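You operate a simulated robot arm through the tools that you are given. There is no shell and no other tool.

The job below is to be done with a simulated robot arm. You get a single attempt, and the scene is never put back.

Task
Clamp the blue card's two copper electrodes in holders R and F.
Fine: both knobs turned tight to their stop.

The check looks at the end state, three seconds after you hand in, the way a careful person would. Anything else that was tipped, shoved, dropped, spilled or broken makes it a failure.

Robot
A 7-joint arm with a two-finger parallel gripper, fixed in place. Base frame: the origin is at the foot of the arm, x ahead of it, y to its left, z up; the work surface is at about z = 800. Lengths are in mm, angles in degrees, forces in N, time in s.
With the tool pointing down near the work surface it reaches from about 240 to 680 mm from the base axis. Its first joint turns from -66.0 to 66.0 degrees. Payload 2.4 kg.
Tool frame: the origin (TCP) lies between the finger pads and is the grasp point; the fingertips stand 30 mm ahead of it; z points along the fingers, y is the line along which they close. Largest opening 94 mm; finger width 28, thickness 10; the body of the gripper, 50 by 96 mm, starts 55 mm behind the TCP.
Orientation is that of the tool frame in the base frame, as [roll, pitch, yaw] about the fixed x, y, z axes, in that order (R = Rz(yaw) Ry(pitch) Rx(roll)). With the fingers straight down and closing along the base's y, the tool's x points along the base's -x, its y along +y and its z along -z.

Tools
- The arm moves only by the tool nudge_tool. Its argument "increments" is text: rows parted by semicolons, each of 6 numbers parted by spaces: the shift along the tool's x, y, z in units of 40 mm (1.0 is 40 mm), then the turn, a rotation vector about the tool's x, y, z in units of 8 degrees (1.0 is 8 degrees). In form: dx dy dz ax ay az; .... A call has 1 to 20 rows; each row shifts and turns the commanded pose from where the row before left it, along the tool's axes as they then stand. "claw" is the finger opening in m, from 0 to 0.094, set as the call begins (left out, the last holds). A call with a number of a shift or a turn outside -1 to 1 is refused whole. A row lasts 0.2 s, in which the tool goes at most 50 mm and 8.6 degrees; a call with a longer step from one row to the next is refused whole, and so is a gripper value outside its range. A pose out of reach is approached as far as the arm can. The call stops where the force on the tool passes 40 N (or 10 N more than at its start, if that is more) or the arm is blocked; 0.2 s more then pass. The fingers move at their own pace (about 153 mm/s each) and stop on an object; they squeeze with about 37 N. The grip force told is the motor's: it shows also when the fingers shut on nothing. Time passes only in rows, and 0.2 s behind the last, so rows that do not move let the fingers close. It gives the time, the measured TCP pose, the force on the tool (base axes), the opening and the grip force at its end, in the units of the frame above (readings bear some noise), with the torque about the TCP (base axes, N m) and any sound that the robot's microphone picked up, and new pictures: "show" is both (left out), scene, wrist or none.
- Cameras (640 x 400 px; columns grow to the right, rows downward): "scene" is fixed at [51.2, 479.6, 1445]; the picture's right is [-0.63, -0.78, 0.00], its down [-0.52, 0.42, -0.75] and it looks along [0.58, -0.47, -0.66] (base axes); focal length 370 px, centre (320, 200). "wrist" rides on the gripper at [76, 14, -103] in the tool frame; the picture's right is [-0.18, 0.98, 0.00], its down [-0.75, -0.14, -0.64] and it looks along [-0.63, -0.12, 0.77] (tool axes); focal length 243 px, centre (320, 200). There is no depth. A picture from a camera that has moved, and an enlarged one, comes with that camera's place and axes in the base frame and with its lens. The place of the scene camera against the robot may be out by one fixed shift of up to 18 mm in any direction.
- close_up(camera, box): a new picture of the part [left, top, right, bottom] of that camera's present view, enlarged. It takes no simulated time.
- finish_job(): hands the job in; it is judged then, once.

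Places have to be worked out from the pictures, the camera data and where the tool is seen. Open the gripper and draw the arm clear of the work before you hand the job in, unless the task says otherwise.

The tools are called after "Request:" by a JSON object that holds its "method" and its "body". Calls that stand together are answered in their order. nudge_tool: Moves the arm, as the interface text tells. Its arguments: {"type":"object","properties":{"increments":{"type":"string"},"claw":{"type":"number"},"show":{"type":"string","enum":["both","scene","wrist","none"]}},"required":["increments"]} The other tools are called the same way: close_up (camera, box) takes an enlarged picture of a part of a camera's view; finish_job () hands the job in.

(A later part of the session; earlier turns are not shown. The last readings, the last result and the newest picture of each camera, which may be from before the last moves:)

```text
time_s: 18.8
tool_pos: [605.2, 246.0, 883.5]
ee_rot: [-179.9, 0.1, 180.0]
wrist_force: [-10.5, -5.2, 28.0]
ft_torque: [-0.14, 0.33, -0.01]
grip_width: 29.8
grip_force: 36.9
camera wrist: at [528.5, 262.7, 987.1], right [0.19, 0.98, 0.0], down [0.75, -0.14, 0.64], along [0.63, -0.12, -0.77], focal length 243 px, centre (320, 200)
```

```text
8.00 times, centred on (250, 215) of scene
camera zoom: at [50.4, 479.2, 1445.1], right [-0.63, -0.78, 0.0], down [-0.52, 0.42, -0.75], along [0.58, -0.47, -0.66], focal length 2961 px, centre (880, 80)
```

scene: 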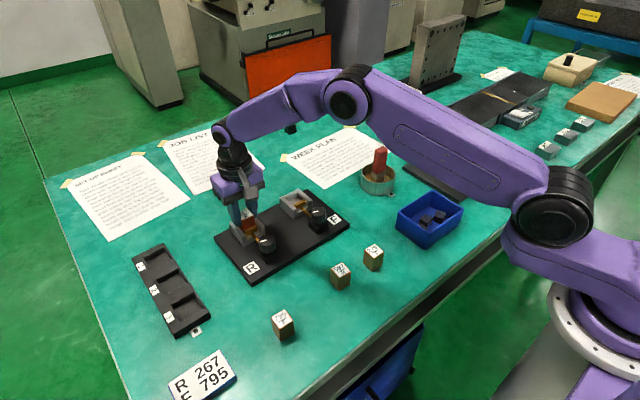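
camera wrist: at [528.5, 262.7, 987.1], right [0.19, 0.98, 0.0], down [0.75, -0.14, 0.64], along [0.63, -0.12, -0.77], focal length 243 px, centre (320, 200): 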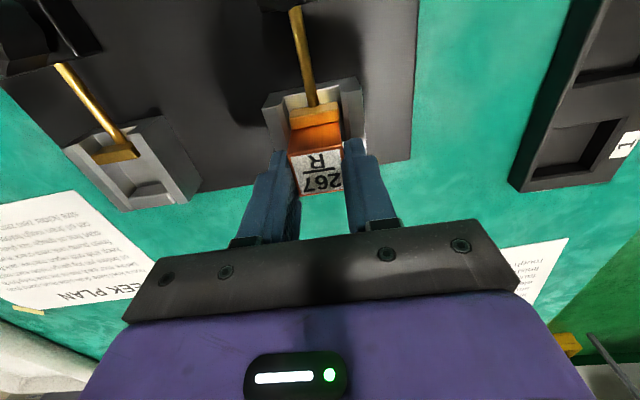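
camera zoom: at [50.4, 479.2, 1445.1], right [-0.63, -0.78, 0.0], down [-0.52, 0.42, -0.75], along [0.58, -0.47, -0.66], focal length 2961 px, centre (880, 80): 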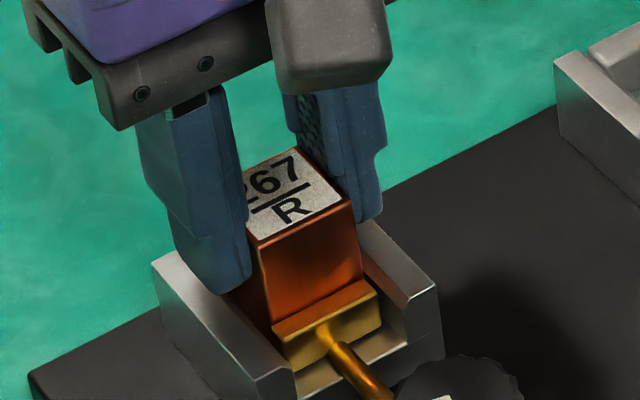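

The force scales with downward command and contact is 13 mm below the wall tops, so the block rests on the pocket floor. I'll relieve the press, release, and rise.

Request:
{"method": "nudge_tool", "body": {"increments": "0 0 -0.05 0 0 0;0 0 0 0 0 0", "show": "none"}}

Request:
{"method": "nudge_tool", "body": {"increments": "0 0 0 0 0 0;0 0 0 0 0 0;0 0 -0.25 0 0 0;0 0 -0.75 0 0 0;0 0 -0.75 0 0 0;0.5 0 -0.25 0 0 0;0.9 0 0 0 0 0;0.5 0 0 0 0 0;0 0 0 0 0 0", "claw": 0.05}}

Request:
{"method": "close_up", "body": {"camera": "wrist", "box": [220, 80, 420, 205]}}

Request:
{"method": "close_up", "body": {"camera": "scene", "box": [210, 190, 290, 240]}}

```text
time_s: 19.4
tool_pos: [606.3, 246.5, 883.4]
ee_rot: [180.0, 0.0, 179.9]
wrist_force: [2.7, -0.1, 3.3]
ft_torque: [0.01, -0.31, -0.01]
grip_width: 29.5
grip_force: 37.5
```

```text
time_s: 21.4
tool_pos: [528.6, 246.2, 963.8]
ee_rot: [179.9, -0.2, 180.0]
wrist_force: [0.7, 0.3, -0.1]
ft_torque: [0.06, 0.0, 0.0]
grip_width: 49.9
grip_force: 0.1
camera wrist: at [452.4, 261.6, 1067.3], right [0.18, 0.98, 0.0], down [0.75, -0.14, 0.64], along [0.63, -0.12, -0.77], focal length 243 px, centre (320, 200)
```

scene: 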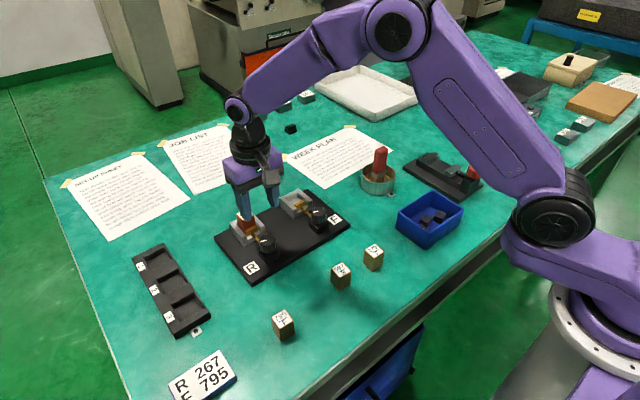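
wrist: 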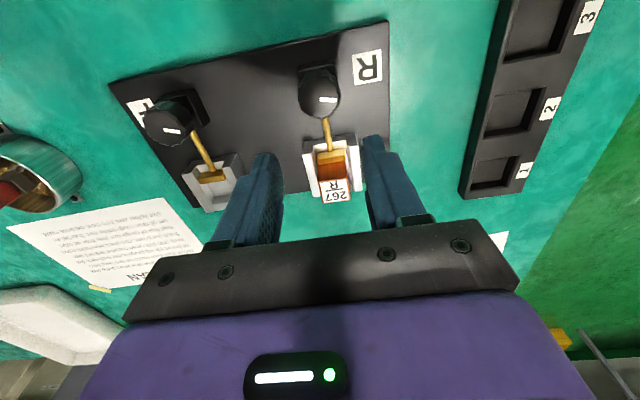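

```text
3.20 times, centred on (320, 142) of wrist
camera zoom: at [452.4, 261.6, 1067.3], right [0.18, 0.98, 0.0], down [0.75, -0.14, 0.64], along [0.63, -0.12, -0.77], focal length 776 px, centre (320, 384)
```

zoom: 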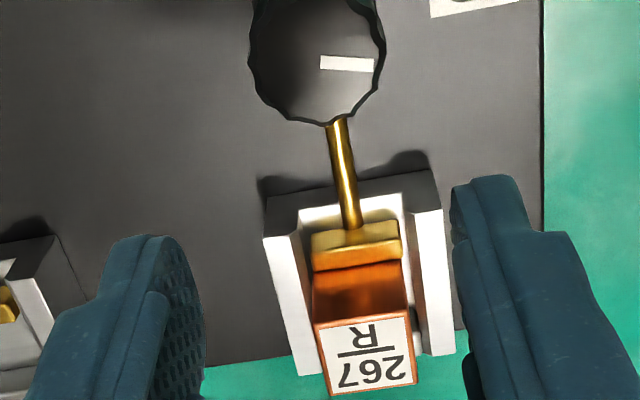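

```text
8.00 times, centred on (250, 215) of scene
camera zoom: at [51.2, 479.6, 1445.0], right [-0.63, -0.78, 0.0], down [-0.52, 0.42, -0.75], along [0.58, -0.47, -0.66], focal length 2961 px, centre (880, 80)
```

zoom: 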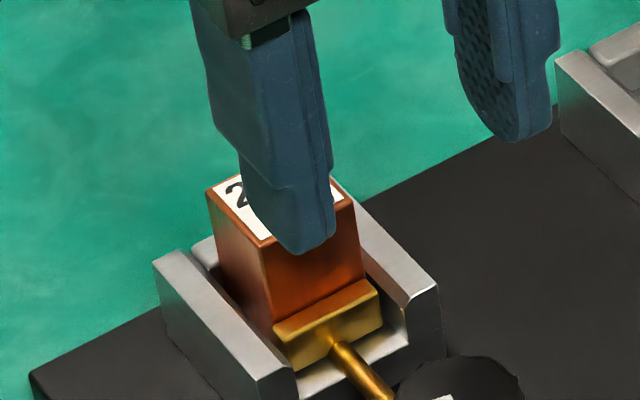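

Block 267 sits square in holder R. Now knob R, axis ≈(516.7,248.5): I'll centre over it at z≈900 with the tool pre-turned 72° counter-clockwise, leaving room for a long clockwise turn.

Request:
{"method": "nudge_tool", "body": {"increments": "0.29 0.025 0.3 0 0 0;0 0 0.15 0 0 -1;0 0 0.15 0 0 -1;0 0 0.15 0 0 -1;0 0 0.15 0 0 -1;0 0 0.15 0 0 -1;0 0 0.15 0 0 -1;0 0 0.15 0 0 -1;0 0 0.15 0 0 -1;0 0 0.1 0 0 -1;0 0 0 0 0 0"}}

Request:
{"method": "close_up", "body": {"camera": "wrist", "box": [200, 60, 440, 210]}}

Request:
{"method": "close_up", "body": {"camera": "scene", "box": [200, 170, 320, 245]}}

```text
time_s: 23.8
tool_pos: [516.6, 248.3, 901.1]
ee_rot: [180.0, 0.0, -107.9]
wrist_force: [0.1, -0.5, 0.1]
ft_torque: [-0.02, 0.0, 0.02]
grip_width: 50.0
grip_force: 0.1
camera wrist: at [479.4, 181.4, 1003.6], right [-0.88, 0.48, 0.0], down [0.37, 0.67, 0.64], along [0.31, 0.56, -0.77], focal length 243 px, centre (320, 200)
```

scene: 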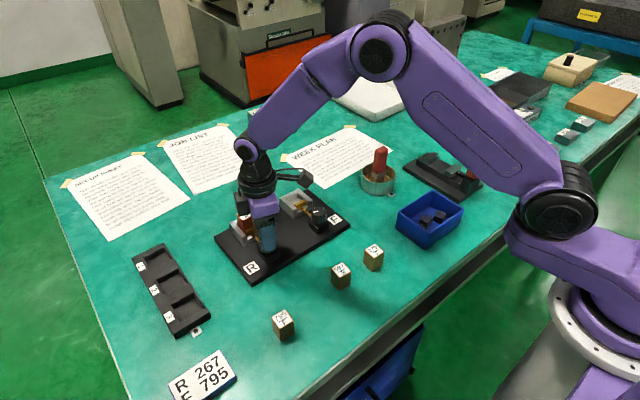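
wrist: 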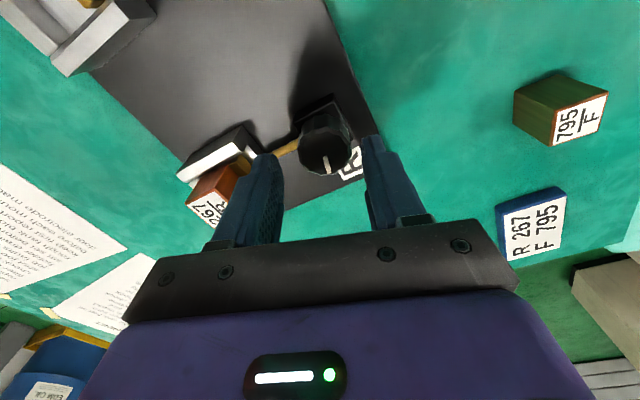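

```text
2.67 times, centred on (320, 135) of wrist
camera zoom: at [479.4, 181.4, 1003.6], right [-0.88, 0.48, 0.0], down [0.37, 0.67, 0.64], along [0.31, 0.56, -0.77], focal length 647 px, centre (320, 373)
```

zoom: 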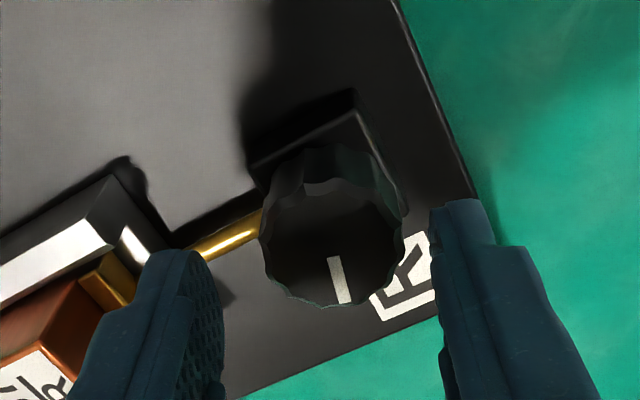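

```text
5.33 times, centred on (260, 208) of scene
camera zoom: at [51.2, 479.6, 1445.0], right [-0.63, -0.78, 0.0], down [-0.52, 0.42, -0.75], along [0.58, -0.47, -0.66], focal length 1974 px, centre (640, 160)
```

zoom: 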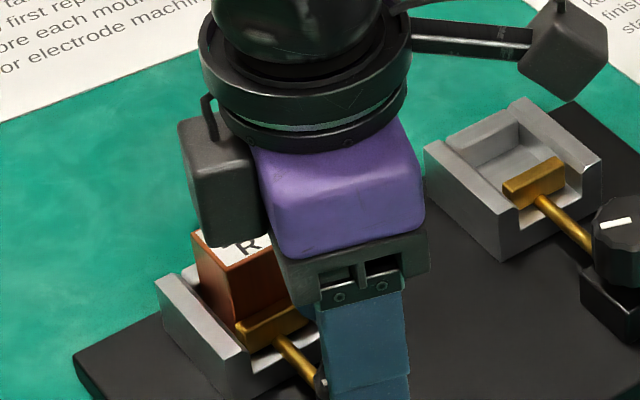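

The knob appears a little off the tool axis, with the two views disagreeing by a few mm in y. I'll lower slightly so the tips straddle the knob top, and compare the gaps directly.

Request:
{"method": "nudge_tool", "body": {"increments": "0 0 0.2 0 0 0;0 0 0.2 0 0 0;0 0 0 0 0 0", "show": "wrist"}}

Request:
{"method": "close_up", "body": {"camera": "wrist", "box": [220, 90, 420, 215]}}

Request:
{"method": "close_up", "body": {"camera": "scene", "box": [210, 190, 310, 252]}}

```text
time_s: 24.6
tool_pos: [516.4, 247.6, 884.3]
ee_rot: [-180.0, 0.0, -108.0]
wrist_force: [0.5, 0.8, 0.6]
ft_torque: [-0.01, 0.0, 0.01]
grip_width: 50.2
grip_force: 0.0
camera wrist: at [478.7, 181.9, 987.4], right [-0.88, 0.48, 0.0], down [0.37, 0.67, 0.64], along [0.31, 0.56, -0.77], focal length 243 px, centre (320, 200)
```

wrist: 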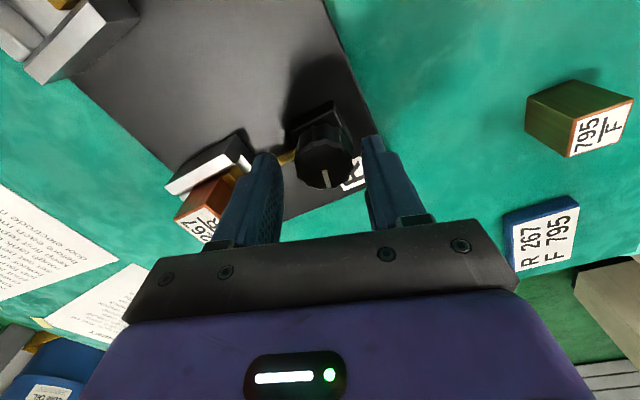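

```text
3.20 times, centred on (320, 152) of wrist
camera zoom: at [478.7, 181.9, 987.4], right [-0.88, 0.48, 0.0], down [0.37, 0.67, 0.64], along [0.31, 0.56, -0.77], focal length 776 px, centre (320, 352)
```

zoom: 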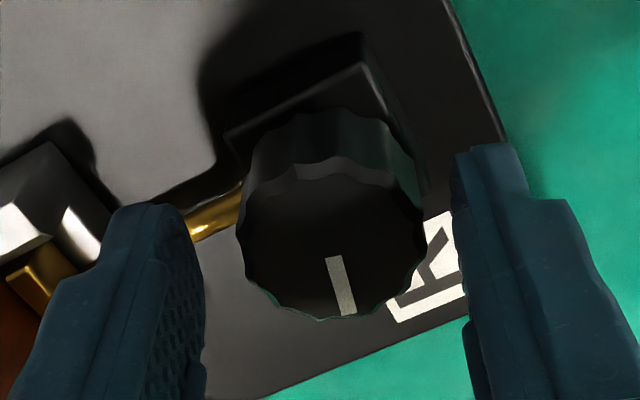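

```text
6.40 times, centred on (260, 221) of scene
camera zoom: at [51.2, 479.6, 1445.0], right [-0.63, -0.78, 0.0], down [-0.52, 0.42, -0.75], along [0.58, -0.47, -0.66], focal length 2369 px, centre (704, 66)
```

zoom: 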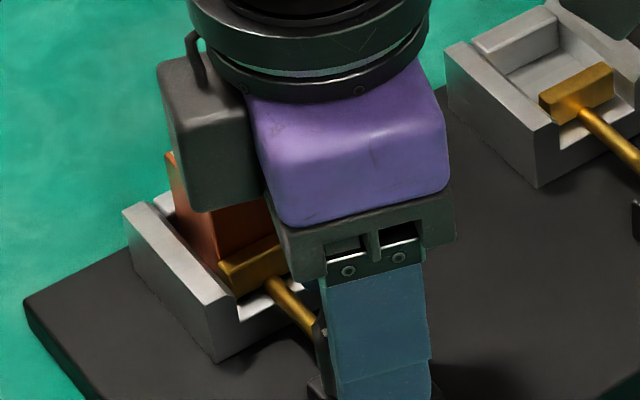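

The knob is about +1.5 mm along tool y and −1.5 mm along tool x from the grip axis. I'll correct, lower 8 mm and close on it, then read the side force to check centring.

Request:
{"method": "nudge_tool", "body": {"increments": "-0.0375 0.0375 0 0 0 0;0 0 0.1 0 0 0;0 0 0.1 0 0 0;0 0 0 0 0 0", "show": "none"}}

Request:
{"method": "nudge_tool", "body": {"increments": "0 0 0 0 0 0;0 0 0 0 0 0;0 0 0 0 0 0", "claw": 0.02, "show": "wrist"}}

Request:
{"method": "close_up", "body": {"camera": "wrist", "box": [220, 90, 420, 215]}}

```text
time_s: 25.6
tool_pos: [516.4, 249.3, 876.7]
ee_rot: [-180.0, -0.1, -108.0]
wrist_force: [0.3, -0.2, -0.9]
ft_torque: [0.04, 0.04, 0.0]
grip_width: 50.2
grip_force: 0.1
```

```text
time_s: 26.4
tool_pos: [513.7, 250.2, 876.1]
ee_rot: [179.9, -0.1, -108.0]
wrist_force: [-11.4, 2.4, 4.0]
ft_torque: [-0.4, 0.43, -0.04]
grip_width: 33.5
grip_force: 44.8
camera wrist: at [477.1, 183.8, 980.2], right [-0.88, 0.48, 0.0], down [0.37, 0.67, 0.64], along [0.31, 0.56, -0.77], focal length 243 px, centre (320, 200)
```

wrist: 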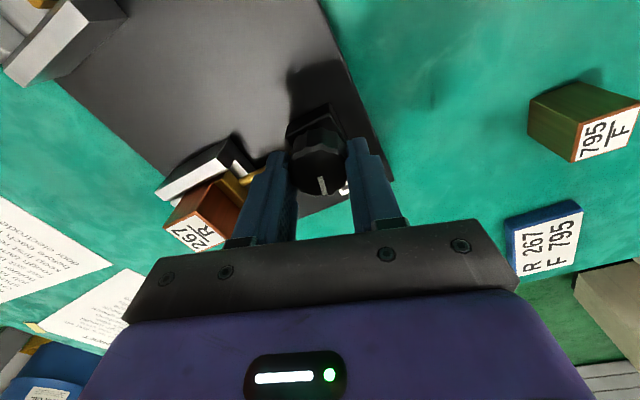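

```text
3.20 times, centred on (320, 152) of wrist
camera zoom: at [477.1, 183.8, 980.2], right [-0.88, 0.48, 0.0], down [0.37, 0.67, 0.64], along [0.31, 0.56, -0.77], focal length 776 px, centre (320, 352)
```

zoom: 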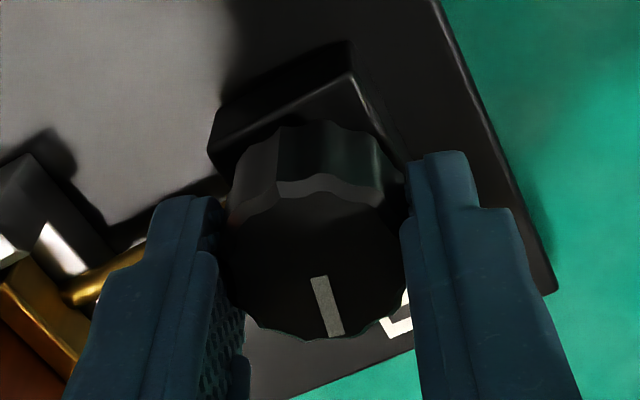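

Gripped the knob (33.5 mm). The side force shows the tool should sit ~1.5 mm further along tool y. I'll correct that and turn 32° clockwise as a test.

Request:
{"method": "nudge_tool", "body": {"increments": "0 0.04 0 0 0 0;0 0 0 0 0 0.5;0 0 0 0 0 0.5;0 0 0 0 0 1;0 0 0 0 0 1;0 0 0 0 0 1;0 0 0 0 0 0"}}

Request:
{"method": "close_up", "body": {"camera": "wrist", "box": [220, 90, 420, 215]}}

Request:
{"method": "close_up", "body": {"camera": "scene", "box": [210, 190, 310, 252]}}

```text
time_s: 28.0
tool_pos: [515.5, 249.0, 876.6]
ee_rot: [-179.8, 0.1, -140.2]
wrist_force: [3.1, -0.3, -2.0]
ft_torque: [-0.03, -0.24, 0.89]
grip_width: 33.4
grip_force: 45.1
camera wrist: at [447.2, 213.0, 979.4], right [-0.49, 0.87, 0.0], down [0.67, 0.37, 0.64], along [0.56, 0.31, -0.77], focal length 243 px, centre (320, 200)
```

scene: 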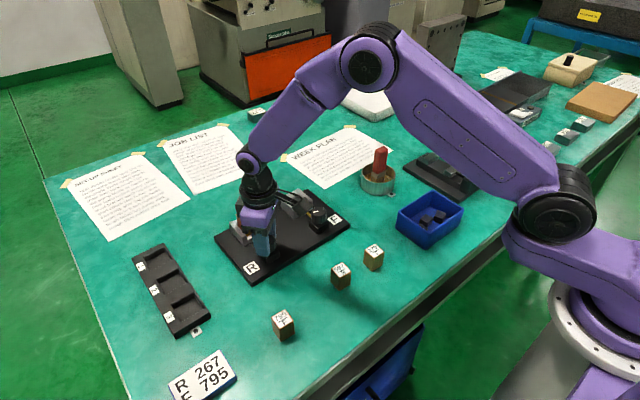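
wrist: 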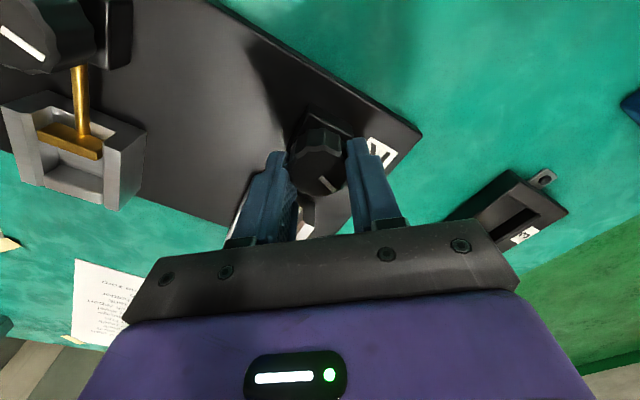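

```text
3.20 times, centred on (320, 152) of wrist
camera zoom: at [447.2, 213.0, 979.4], right [-0.49, 0.87, 0.0], down [0.67, 0.37, 0.64], along [0.56, 0.31, -0.77], focal length 776 px, centre (320, 352)
```

zoom: 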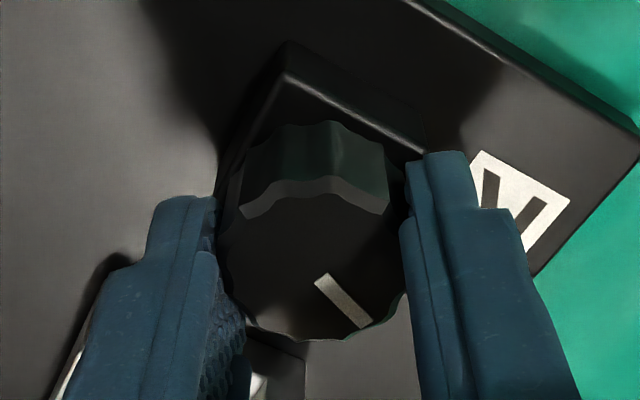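

```text
6.40 times, centred on (260, 221) of scene
camera zoom: at [51.3, 479.5, 1445.0], right [-0.63, -0.78, 0.0], down [-0.52, 0.42, -0.75], along [0.58, -0.47, -0.66], focal length 2369 px, centre (704, 66)
```

zoom: 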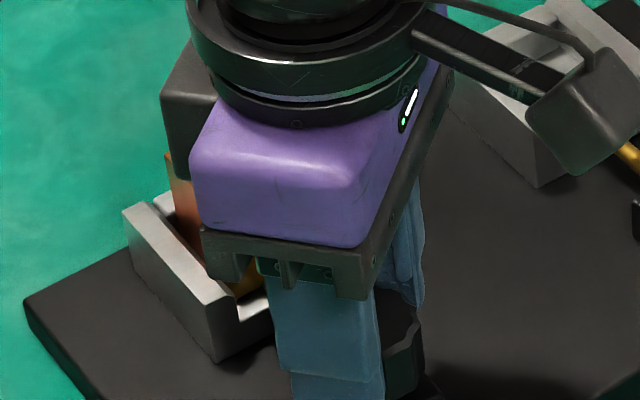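

The tool turned 32° but the pointer only about 10°, with 0.9 N·m resisting. I'll wait briefly to see whether this is slow damping (pointer creeping) or a hard stop.

Request:
{"method": "nudge_tool", "body": {"increments": "0 0 0 0 0 0;0 0 0 0 0 0;0 0 0 0 0 0;0 0 0 0 0 0", "show": "wrist"}}

Request:
{"method": "close_up", "body": {"camera": "wrist", "box": [220, 90, 420, 215]}}

```text
time_s: 29.0
tool_pos: [515.4, 250.1, 876.7]
ee_rot: [-179.9, 0.0, -140.0]
wrist_force: [8.1, -2.6, -2.2]
ft_torque: [0.2, -0.46, 0.76]
grip_width: 33.5
grip_force: 45.1
camera wrist: at [447.3, 213.0, 979.5], right [-0.49, 0.87, 0.0], down [0.67, 0.37, 0.64], along [0.56, 0.31, -0.77], focal length 243 px, centre (320, 200)
```

wrist: 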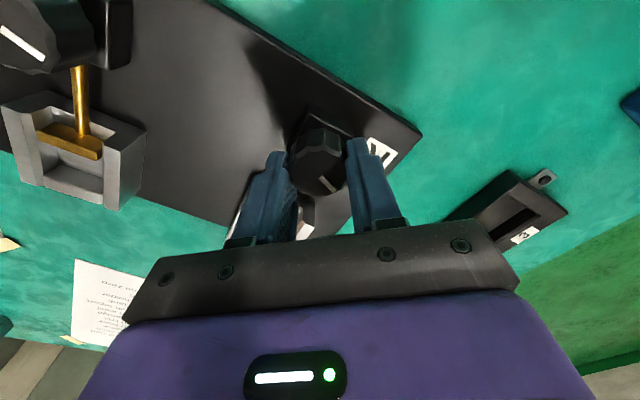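

```text
3.20 times, centred on (320, 152) of wrist
camera zoom: at [447.3, 213.0, 979.5], right [-0.49, 0.87, 0.0], down [0.67, 0.37, 0.64], along [0.56, 0.31, -0.77], focal length 776 px, centre (320, 352)
```

zoom: 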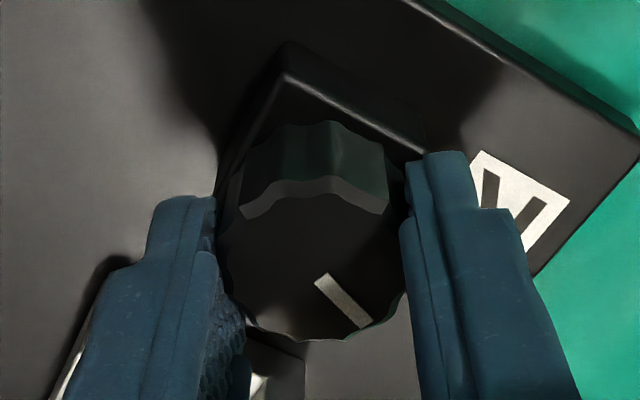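

It's a firm stop in the clockwise sense. I'll turn counter‑clockwise 32° and see whether the knob follows and which way the brass moves.

Request:
{"method": "nudge_tool", "body": {"increments": "0 0 0 0 0 -0.5;0 0 0 0 0 -0.5;0 0 0 0 0 -1;0 0 0 0 0 -1;0 0 0 0 0 -1;0 0 0 0 0 0", "show": "wrist"}}

Request:
{"method": "close_up", "body": {"camera": "wrist", "box": [160, 80, 420, 242]}}

Request:
{"method": "close_up", "body": {"camera": "scene", "box": [210, 190, 310, 252]}}

```text
time_s: 30.4
tool_pos: [513.7, 250.6, 876.6]
ee_rot: [-180.0, 0.0, -107.9]
wrist_force: [4.7, -6.1, 4.6]
ft_torque: [0.56, -0.28, 0.02]
grip_width: 33.2
grip_force: 45.5
camera wrist: at [476.9, 183.7, 979.6], right [-0.88, 0.48, 0.0], down [0.37, 0.67, 0.64], along [0.31, 0.56, -0.77], focal length 243 px, centre (320, 200)
```

wrist: 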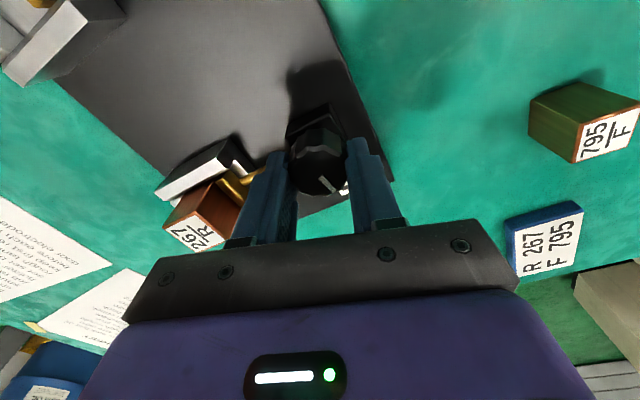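

```text
2.46 times, centred on (290, 161) of wrist
camera zoom: at [476.9, 183.7, 979.6], right [-0.88, 0.48, 0.0], down [0.37, 0.67, 0.64], along [0.31, 0.56, -0.77], focal length 597 px, centre (394, 296)
```

zoom: 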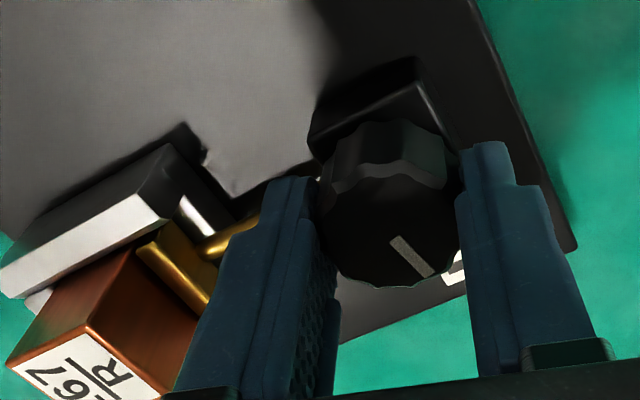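

```text
6.40 times, centred on (260, 221) of scene
camera zoom: at [51.2, 479.4, 1445.0], right [-0.63, -0.78, 0.0], down [-0.52, 0.42, -0.75], along [0.58, -0.47, -0.66], focal length 2369 px, centre (704, 66)
```

zoom: 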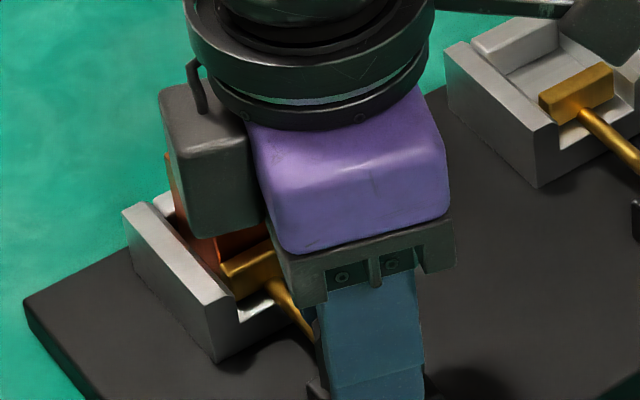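

Counter‑clockwise the knob follows freely (pointer 66°→99°, no torque). I'll continue counter‑clockwise 40° and watch for resistance and brass motion.

Request:
{"method": "nudge_tool", "body": {"increments": "0 0 0 0 0 -1;0 0 0 0 0 -1;0 0 0 0 0 -1;0 0 0 0 0 -1;0 0 0 0 0 -1;0 0 0 0 0 0", "show": "wrist"}}

Request:
{"method": "close_up", "body": {"camera": "wrist", "box": [160, 80, 420, 242]}}

Request:
{"method": "close_up", "body": {"camera": "scene", "box": [210, 190, 310, 252]}}

```text
time_s: 31.8
tool_pos: [512.6, 249.8, 876.6]
ee_rot: [179.6, 0.0, -68.0]
wrist_force: [-20.2, -10.7, 18.8]
ft_torque: [-0.92, -0.5, -0.04]
grip_width: 33.7
grip_force: 44.7
camera wrist: at [528.3, 176.3, 979.7], right [-0.98, -0.2, 0.01], down [-0.15, 0.75, 0.64], along [-0.13, 0.63, -0.77], focal length 243 px, centre (320, 200)
```

wrist: 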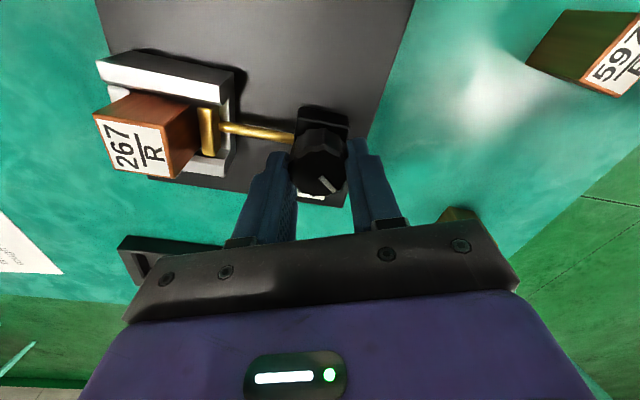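

```text
2.46 times, centred on (290, 161) of wrist
camera zoom: at [528.3, 176.3, 979.7], right [-0.98, -0.2, 0.01], down [-0.15, 0.75, 0.64], along [-0.13, 0.63, -0.77], focal length 597 px, centre (394, 296)
```

zoom: 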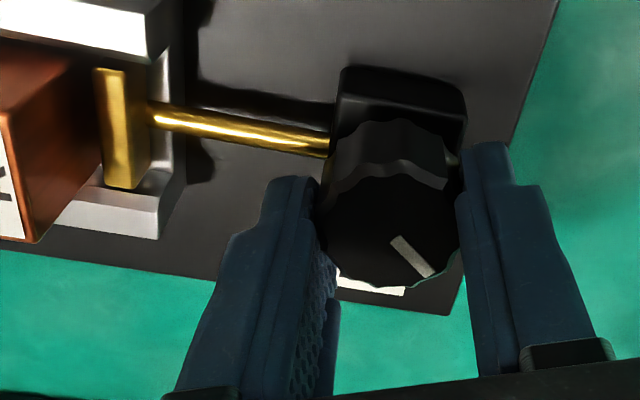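

```text
6.40 times, centred on (260, 221) of scene
camera zoom: at [50.4, 479.2, 1445.1], right [-0.63, -0.78, 0.0], down [-0.52, 0.42, -0.75], along [0.58, -0.47, -0.66], focal length 2369 px, centre (704, 66)
```

zoom: 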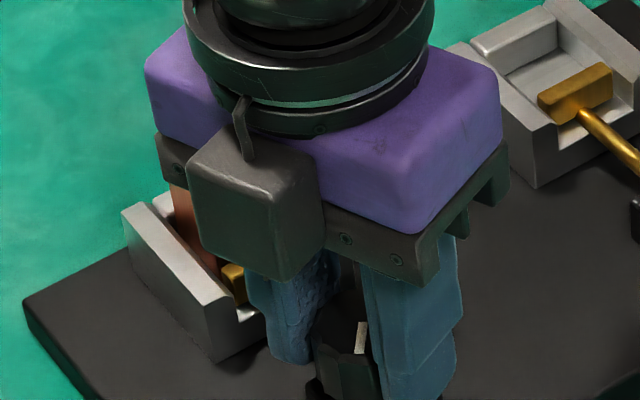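

Counter‑clockwise retracts the brass (edge now ≈584.8), so clockwise is the tightening sense. The side forces show the tool is ~3.5 mm off the knob axis in y. I'll open slightly, recentre and re‑grip here.

Request:
{"method": "nudge_tool", "body": {"increments": "0 0 0 0 0 0;0 0 0 0 0 0;0.078 0.04 0 0 0 0;0 0 0 0 0 0", "claw": 0.048}}

Request:
{"method": "close_up", "body": {"camera": "wrist", "box": [80, 40, 400, 240]}}

```text
time_s: 32.8
tool_pos: [515.0, 247.4, 876.5]
ee_rot: [180.0, 0.0, -68.1]
wrist_force: [0.6, -0.4, 0.3]
ft_torque: [0.04, 0.03, -0.01]
grip_width: 48.0
grip_force: 0.1
camera wrist: at [529.2, 173.0, 979.2], right [-0.98, -0.2, 0.0], down [-0.15, 0.75, 0.64], along [-0.13, 0.63, -0.77], focal length 243 px, centre (320, 200)
```

scene: 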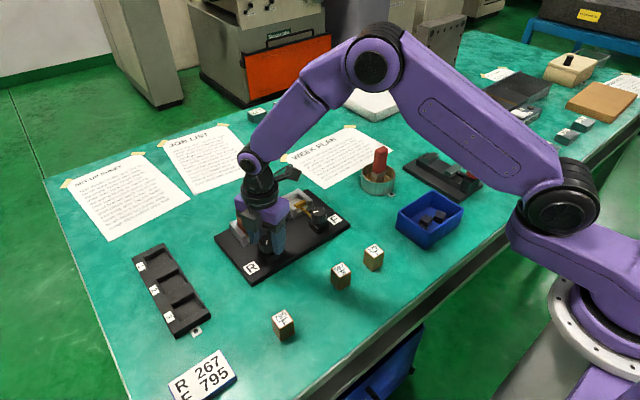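
wrist: 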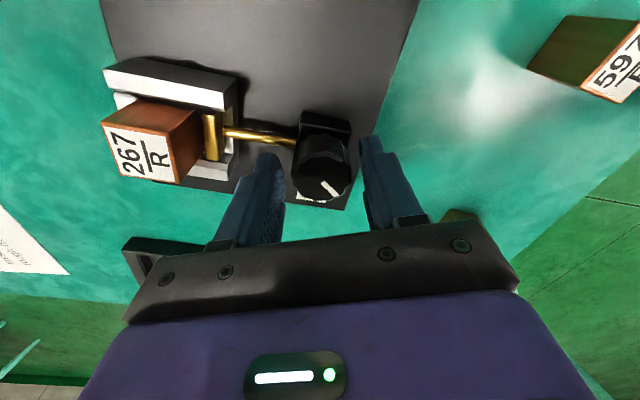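

```text
2.00 times, centred on (240, 140) of wrist
camera zoom: at [529.2, 173.0, 979.2], right [-0.98, -0.2, 0.0], down [-0.15, 0.75, 0.64], along [-0.13, 0.63, -0.77], focal length 485 px, centre (480, 320)
```

zoom: 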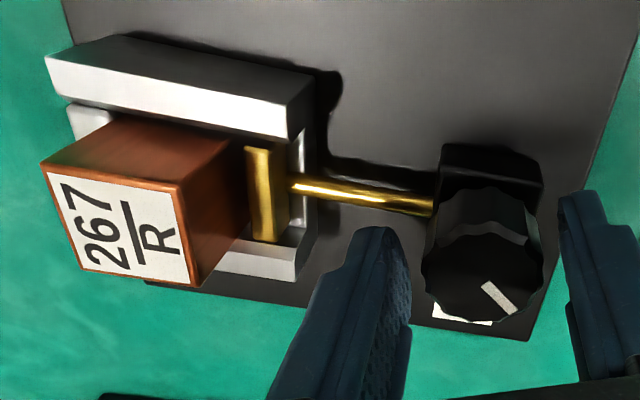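

Recentred with no contact. Now re‑grip and read the forces before turning.

Request:
{"method": "nudge_tool", "body": {"increments": "0 0 0 0 0 0;0 0 0 0 0 0;0 0 0 0 0 0", "claw": 0.02, "show": "none"}}

Request:
{"method": "nudge_tool", "body": {"increments": "0 0 0 0 0 1;0 0 0 0 0 1;0 0 0 0 0 1;0 0 0 0 0 0", "show": "none"}}

Request:
{"method": "nudge_tool", "body": {"increments": "0 0 0 0 0 1;0 0 0 0 0 1;0 0 0 0 0 0", "show": "wrist"}}

Request:
{"method": "close_up", "body": {"camera": "wrist", "box": [160, 80, 420, 242]}}

```text
time_s: 33.6
tool_pos: [512.8, 247.5, 876.5]
ee_rot: [179.9, 0.0, -68.1]
wrist_force: [-5.2, -3.7, 3.9]
ft_torque: [0.09, 0.19, 0.03]
grip_width: 33.5
grip_force: 45.0
```

```text
time_s: 34.6
tool_pos: [513.3, 247.5, 876.0]
ee_rot: [180.0, -0.1, -92.1]
wrist_force: [-6.8, -1.2, -7.7]
ft_torque: [0.62, -0.07, -0.02]
grip_width: 33.3
grip_force: 45.1
```

```text
time_s: 35.4
tool_pos: [513.0, 246.9, 876.4]
ee_rot: [179.9, -0.1, -108.1]
wrist_force: [-6.4, 3.3, -25.0]
ft_torque: [0.86, -0.37, 0.02]
grip_width: 33.3
grip_force: 45.0
camera wrist: at [475.9, 180.8, 979.3], right [-0.88, 0.48, 0.0], down [0.37, 0.67, 0.64], along [0.31, 0.56, -0.77], focal length 243 px, centre (320, 200)
```

wrist: 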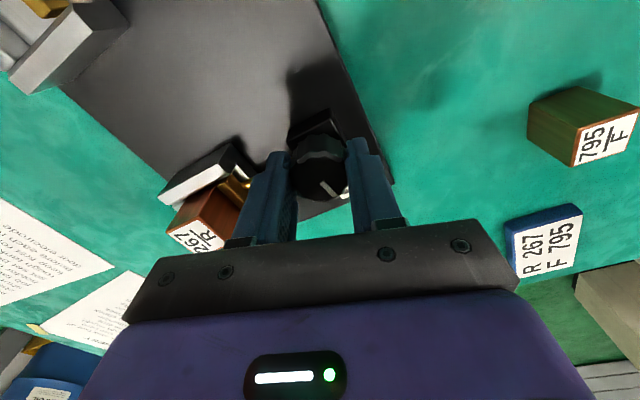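

```text
2.46 times, centred on (290, 161) of wrist
camera zoom: at [475.9, 180.8, 979.3], right [-0.88, 0.48, 0.0], down [0.37, 0.67, 0.64], along [0.31, 0.56, -0.77], focal length 597 px, centre (394, 296)
```

zoom: 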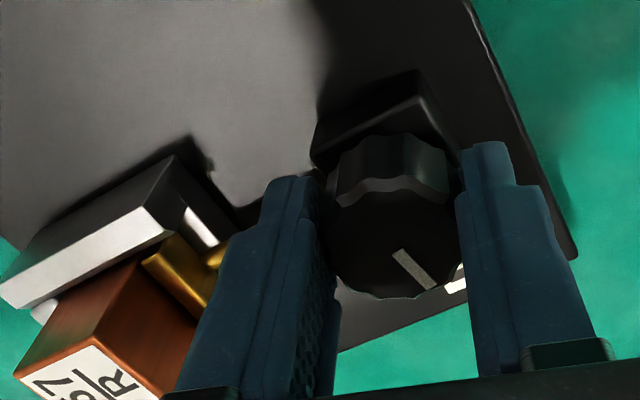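

It's turning back clockwise freely, torque still ~0, though the vertical load is building. I'll open and re‑grip to relax it, then continue clockwise.

Request:
{"method": "nudge_tool", "body": {"increments": "0 0 0 0 0 0;0 0 0 0 0 0", "claw": 0.044, "show": "none"}}

Request:
{"method": "nudge_tool", "body": {"increments": "0 0 0 0 0 0;0 0 0 0 0 0;0 0 0 0 0 0", "claw": 0.02, "show": "none"}}

Request:
{"method": "nudge_tool", "body": {"increments": "0 0 0 0 0 1;0 0 0 0 0 1;0 0 0 0 0 0", "show": "wrist"}}

Request:
{"method": "close_up", "body": {"camera": "wrist", "box": [160, 80, 420, 242]}}

```text
time_s: 36.0
tool_pos: [513.9, 246.6, 878.0]
ee_rot: [-179.9, 0.1, -108.1]
wrist_force: [-0.5, 0.2, -0.6]
ft_torque: [-0.01, -0.01, 0.0]
grip_width: 44.1
grip_force: 0.1
```

```text
time_s: 36.8
tool_pos: [513.4, 247.8, 877.7]
ee_rot: [-179.9, 0.0, -108.0]
wrist_force: [-8.8, 2.3, 10.0]
ft_torque: [-0.64, 0.44, -0.02]
grip_width: 33.2
grip_force: 45.0
```

```text
time_s: 37.6
tool_pos: [512.8, 247.7, 878.1]
ee_rot: [180.0, 0.0, -124.1]
wrist_force: [-11.4, 2.8, 12.4]
ft_torque: [-0.32, 0.69, 0.01]
grip_width: 33.4
grip_force: 45.3
camera wrist: at [458.3, 193.7, 980.5], right [-0.71, 0.7, 0.0], down [0.54, 0.54, 0.64], along [0.45, 0.46, -0.77], focal length 243 px, centre (320, 200)
```

wrist: 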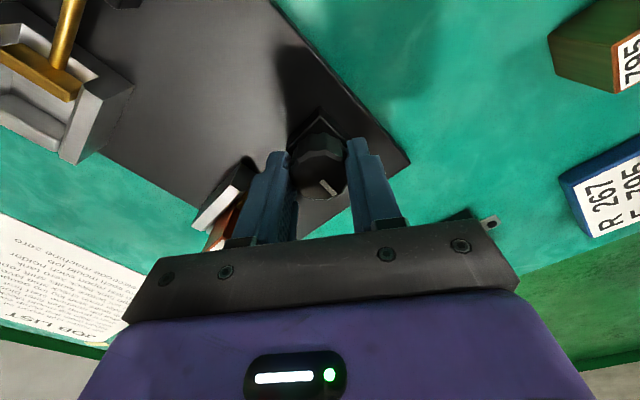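

```text
2.46 times, centred on (290, 161) of wrist
camera zoom: at [458.3, 193.7, 980.5], right [-0.71, 0.7, 0.0], down [0.54, 0.54, 0.64], along [0.45, 0.46, -0.77], focal length 597 px, centre (394, 296)
```

zoom: 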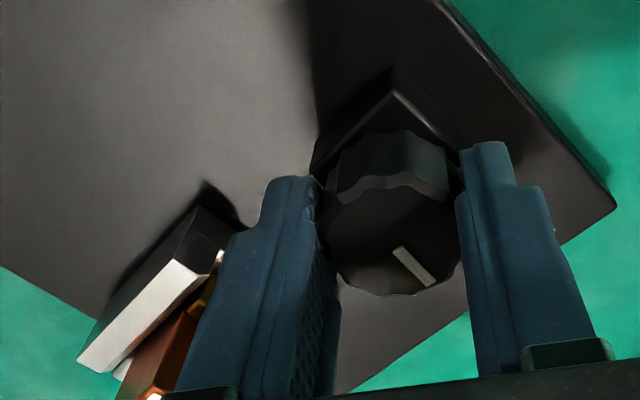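

The knob follows freely (pointer ≈83°). I'll trim 1 mm along tool y and continue clockwise in 8° steps, watching the torque.

Request:
{"method": "nudge_tool", "body": {"increments": "0 0.025 0 0 0 0.5;0 0 0 0 0 0.5;0 0 0 0 0 0", "show": "none"}}

Request:
{"method": "nudge_tool", "body": {"increments": "0 0 0 0 0 0.5;0 0 0 0 0 0.5;0 0 0 0 0 0", "show": "none"}}

Request:
{"method": "nudge_tool", "body": {"increments": "0 0 0 0 0 0.5;0 0 0 0 0 0.5;0 0 0 0 0 0", "show": "wrist"}}

Request:
{"method": "close_up", "body": {"camera": "wrist", "box": [160, 80, 420, 242]}}

```text
time_s: 38.4
tool_pos: [513.8, 247.9, 877.9]
ee_rot: [179.9, 0.1, -132.2]
wrist_force: [-8.0, 3.3, 17.7]
ft_torque: [-0.76, 0.84, -0.01]
grip_width: 33.4
grip_force: 45.1
```

```text
time_s: 39.2
tool_pos: [512.5, 247.8, 877.3]
ee_rot: [-179.9, 0.1, -140.0]
wrist_force: [-9.1, -0.7, 21.8]
ft_torque: [-0.13, 0.2, 0.8]
grip_width: 33.6
grip_force: 45.0
```

```text
time_s: 40.0
tool_pos: [512.9, 248.5, 876.0]
ee_rot: [-179.9, 0.0, -148.0]
wrist_force: [1.5, 2.6, -0.9]
ft_torque: [0.63, -0.13, 0.53]
grip_width: 33.7
grip_force: 44.1
camera wrist: at [440.3, 220.8, 979.6], right [-0.36, 0.93, 0.0], down [0.71, 0.28, 0.64], along [0.6, 0.23, -0.77], focal length 243 px, centre (320, 200)
```

wrist: 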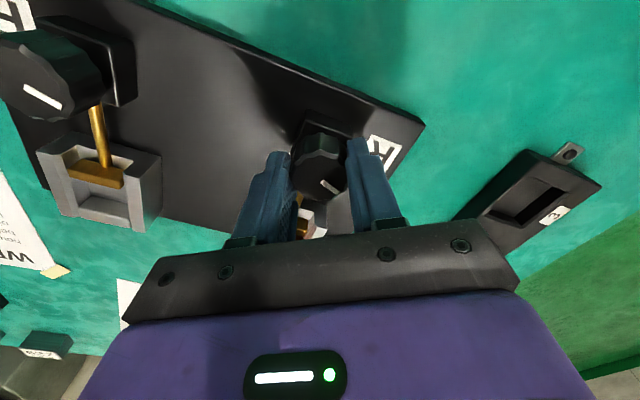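

```text
2.46 times, centred on (290, 161) of wrist
camera zoom: at [440.3, 220.8, 979.6], right [-0.36, 0.93, 0.0], down [0.71, 0.28, 0.64], along [0.6, 0.23, -0.77], focal length 597 px, centre (394, 296)
```

zoom: 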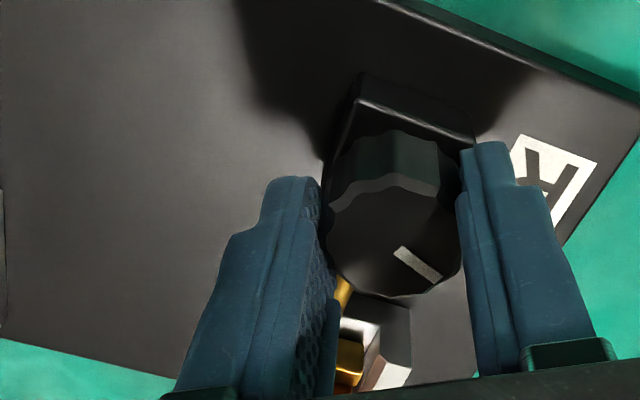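

A sharp stop: torque jumps to 0.8 N·m at pointer ≈66.5° both times, then the pads slip. I'll release, rise and return to the earlier overview pose to compare brass and block positions.

Request:
{"method": "nudge_tool", "body": {"increments": "0 0 0 0 0 0;0 0 0 0 0 0;0 0 -0.5 0 0 0;0 0 -0.8 0 0 0;0 0 -0.9 0 0 1;0 0 0 0 0 1;0 0 0 0 0 1;0 0 0 0 0 1;-0.4 0 0 0 0 0;0 0 0 0 0 0", "claw": 0.05}}

Request:
{"method": "close_up", "body": {"camera": "wrist", "box": [220, 80, 420, 205]}}

Request:
{"method": "close_up", "body": {"camera": "scene", "box": [210, 190, 290, 240]}}

```text
time_s: 42.2
tool_pos: [530.2, 247.6, 964.3]
ee_rot: [-180.0, 0.0, 179.9]
wrist_force: [0.5, -0.1, -0.8]
ft_torque: [-0.04, -0.03, 0.01]
grip_width: 50.0
grip_force: 0.0
camera wrist: at [453.8, 263.5, 1067.5], right [0.19, 0.98, 0.0], down [0.75, -0.14, 0.64], along [0.63, -0.12, -0.77], focal length 243 px, centre (320, 200)
```

scene: 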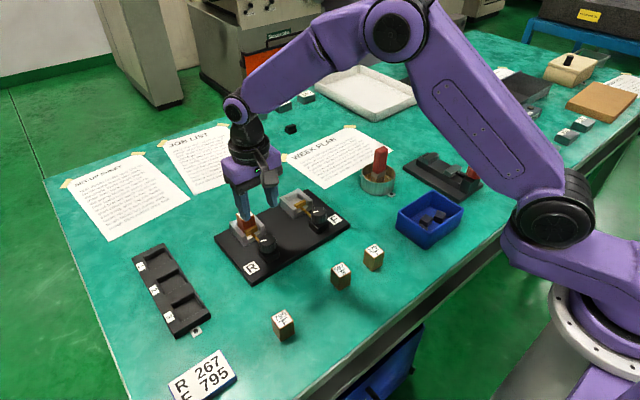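
wrist: 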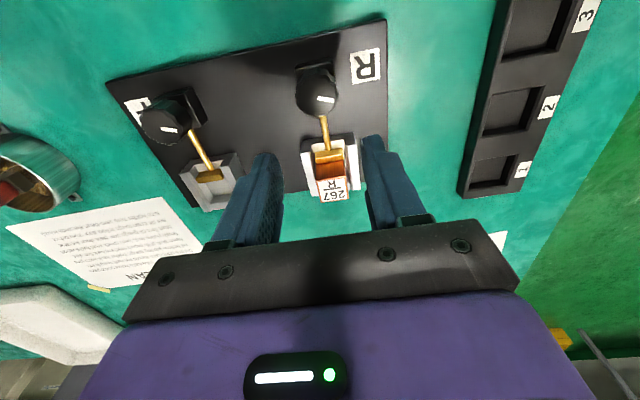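

```text
3.20 times, centred on (320, 142) of wrist
camera zoom: at [453.8, 263.5, 1067.5], right [0.19, 0.98, 0.0], down [0.75, -0.14, 0.64], along [0.63, -0.12, -0.77], focal length 776 px, centre (320, 384)
```

zoom: 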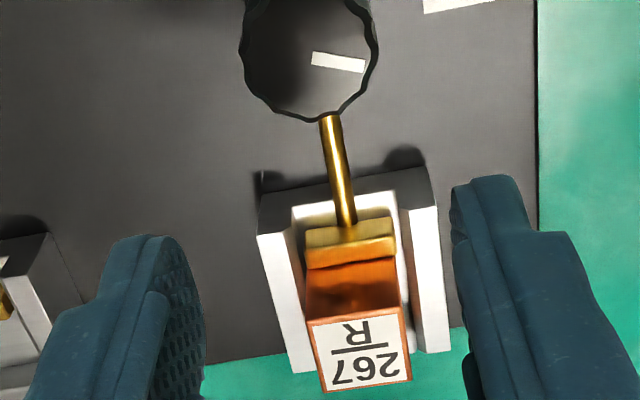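

```text
8.00 times, centred on (250, 215) of scene
camera zoom: at [51.2, 479.6, 1445.0], right [-0.63, -0.78, 0.0], down [-0.52, 0.42, -0.75], along [0.58, -0.47, -0.66], focal length 2961 px, centre (880, 80)
```

zoom: 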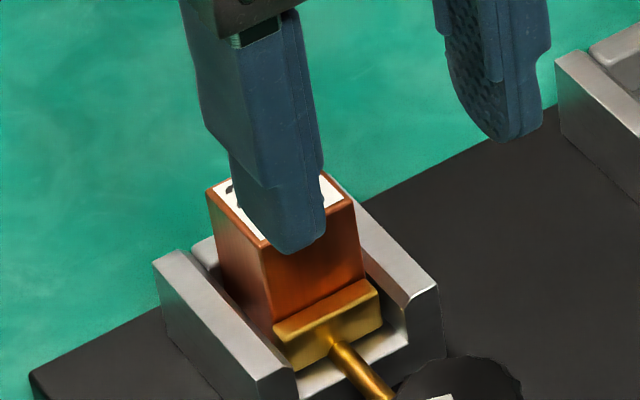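

The brass edge (588.1) meets the block face (≈589), so the CW stop is consistent with the block being clamped. Next I'll inspect holder F and open its knob before inserting 795, which also checks the turning sense.

Request:
{"method": "nudge_tool", "body": {"increments": "0 -0.84 0 0 0 0;0 -0.84 0 0 0 0;0 -0.84 0 0 0 0;0 -0.84 0 0 0 0;0 0 0 0 0 0"}}

Request:
{"method": "close_up", "body": {"camera": "wrist", "box": [220, 80, 420, 205]}}

```text
time_s: 43.4
tool_pos: [530.5, 113.5, 966.7]
ee_rot: [-180.0, 0.0, -180.0]
wrist_force: [-0.4, -0.4, 0.1]
ft_torque: [0.03, 0.0, 0.05]
grip_width: 49.8
grip_force: 0.1
camera wrist: at [453.8, 128.8, 1069.4], right [0.18, 0.98, 0.0], down [0.75, -0.14, 0.64], along [0.63, -0.12, -0.77], focal length 243 px, centre (320, 200)
```

scene: 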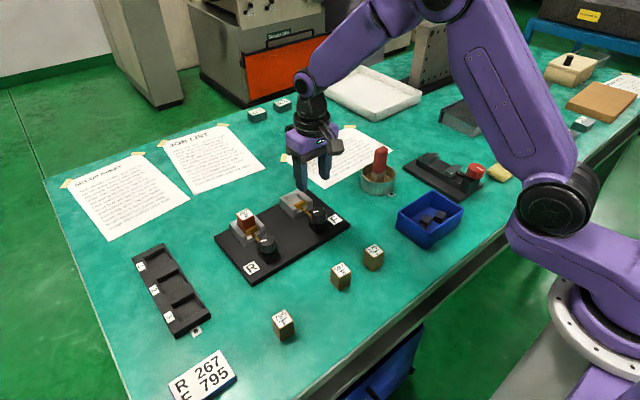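
wrist: 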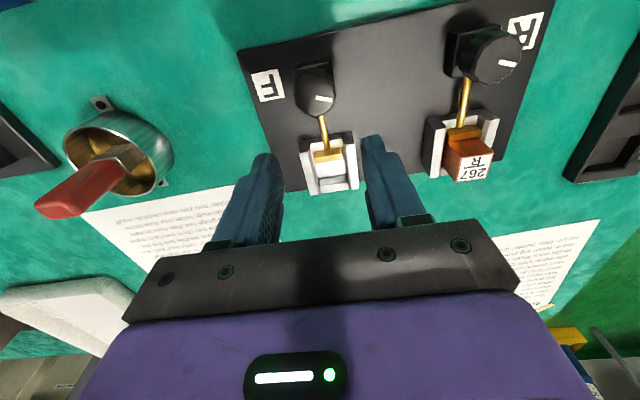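

```text
3.20 times, centred on (320, 142) of wrist
camera zoom: at [453.8, 128.8, 1069.4], right [0.18, 0.98, 0.0], down [0.75, -0.14, 0.64], along [0.63, -0.12, -0.77], focal length 776 px, centre (320, 384)
```

zoom: 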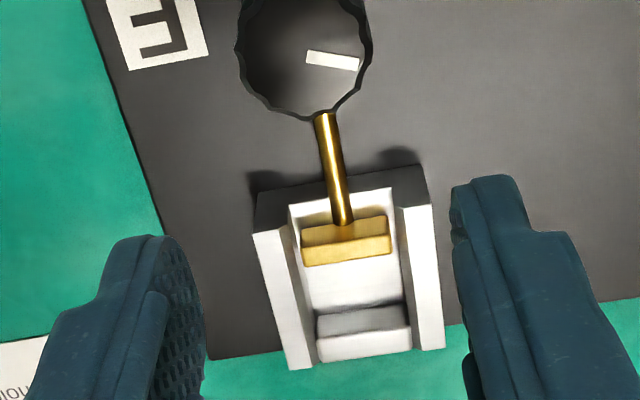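

F's pointer and brass look the same as R's current state, so the initial position may itself be an end stop. I'll test F's knob empty: approach it with the tool pre‑turned 72° clockwise so I can turn counter‑clockwise and watch the brass.

Request:
{"method": "nudge_tool", "body": {"increments": "0.43 -0.05 0.4 0 0 0;0 0 0.17 0 0 1;0 0 0.17 0 0 1;0 0 0.17 0 0 1;0 0 0.17 0 0 1;0 0 0.17 0 0 1;0 0 0.17 0 0 1;0 0 0.17 0 0 1;0 0 0.17 0 0 1;0 0 0.17 0 0 1;0 0 0 0 0 0"}}

Request:
{"method": "close_up", "body": {"camera": "wrist", "box": [160, 80, 480, 280]}}

Request:
{"method": "close_up", "body": {"camera": "scene", "box": [260, 170, 360, 232]}}

```text
time_s: 45.8
tool_pos: [511.5, 111.6, 887.0]
ee_rot: [180.0, 0.0, 107.8]
wrist_force: [0.5, 0.2, -0.4]
ft_torque: [0.0, 0.03, -0.01]
grip_width: 49.9
grip_force: 0.0
camera wrist: at [501.4, 189.9, 990.3], right [0.99, 0.13, 0.0], down [0.1, -0.76, 0.64], along [0.08, -0.64, -0.77], focal length 243 px, centre (320, 200)
```

scene: 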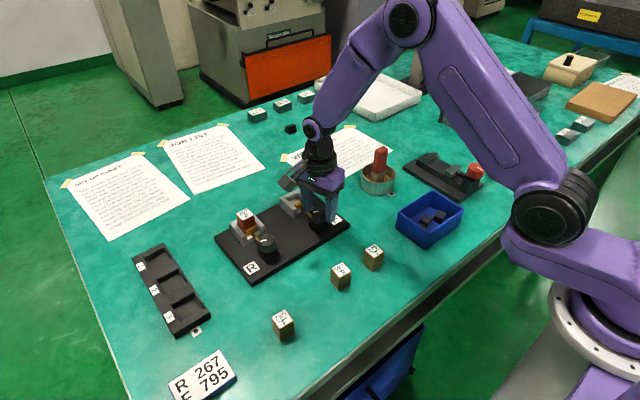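
wrist: 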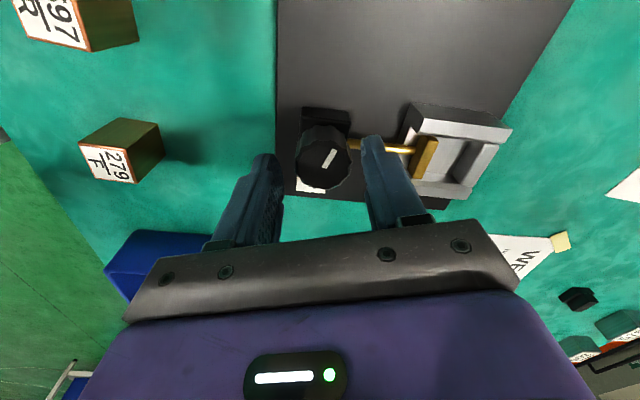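

```text
2.00 times, centred on (320, 180) of wrist
camera zoom: at [501.4, 189.9, 990.3], right [0.99, 0.13, 0.0], down [0.1, -0.76, 0.64], along [0.08, -0.64, -0.77], focal length 485 px, centre (320, 240)
```

zoom: 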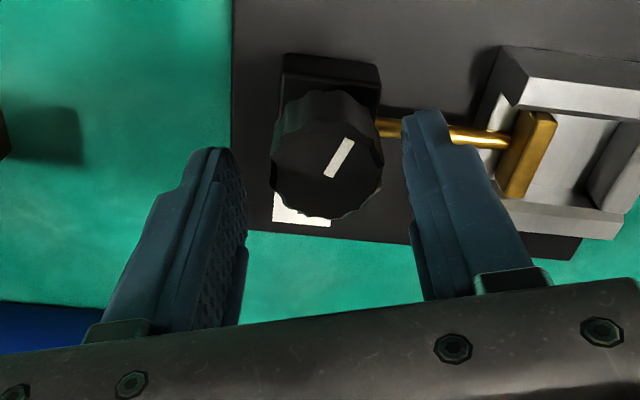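

```text
6.40 times, centred on (310, 201) of scene
camera zoom: at [51.2, 479.6, 1445.0], right [-0.63, -0.78, 0.0], down [-0.52, 0.42, -0.75], along [0.58, -0.47, -0.66], focal length 2369 px, centre (384, 194)
```

zoom: 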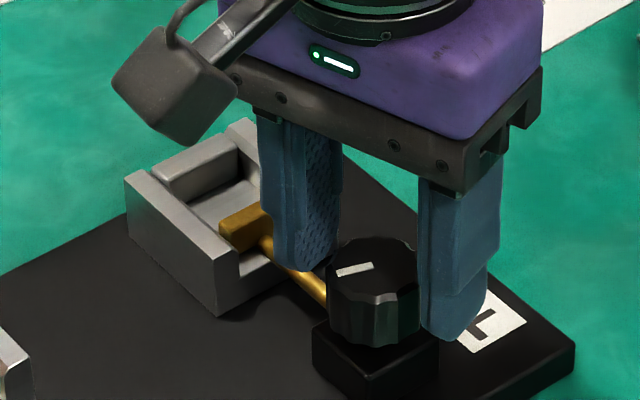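

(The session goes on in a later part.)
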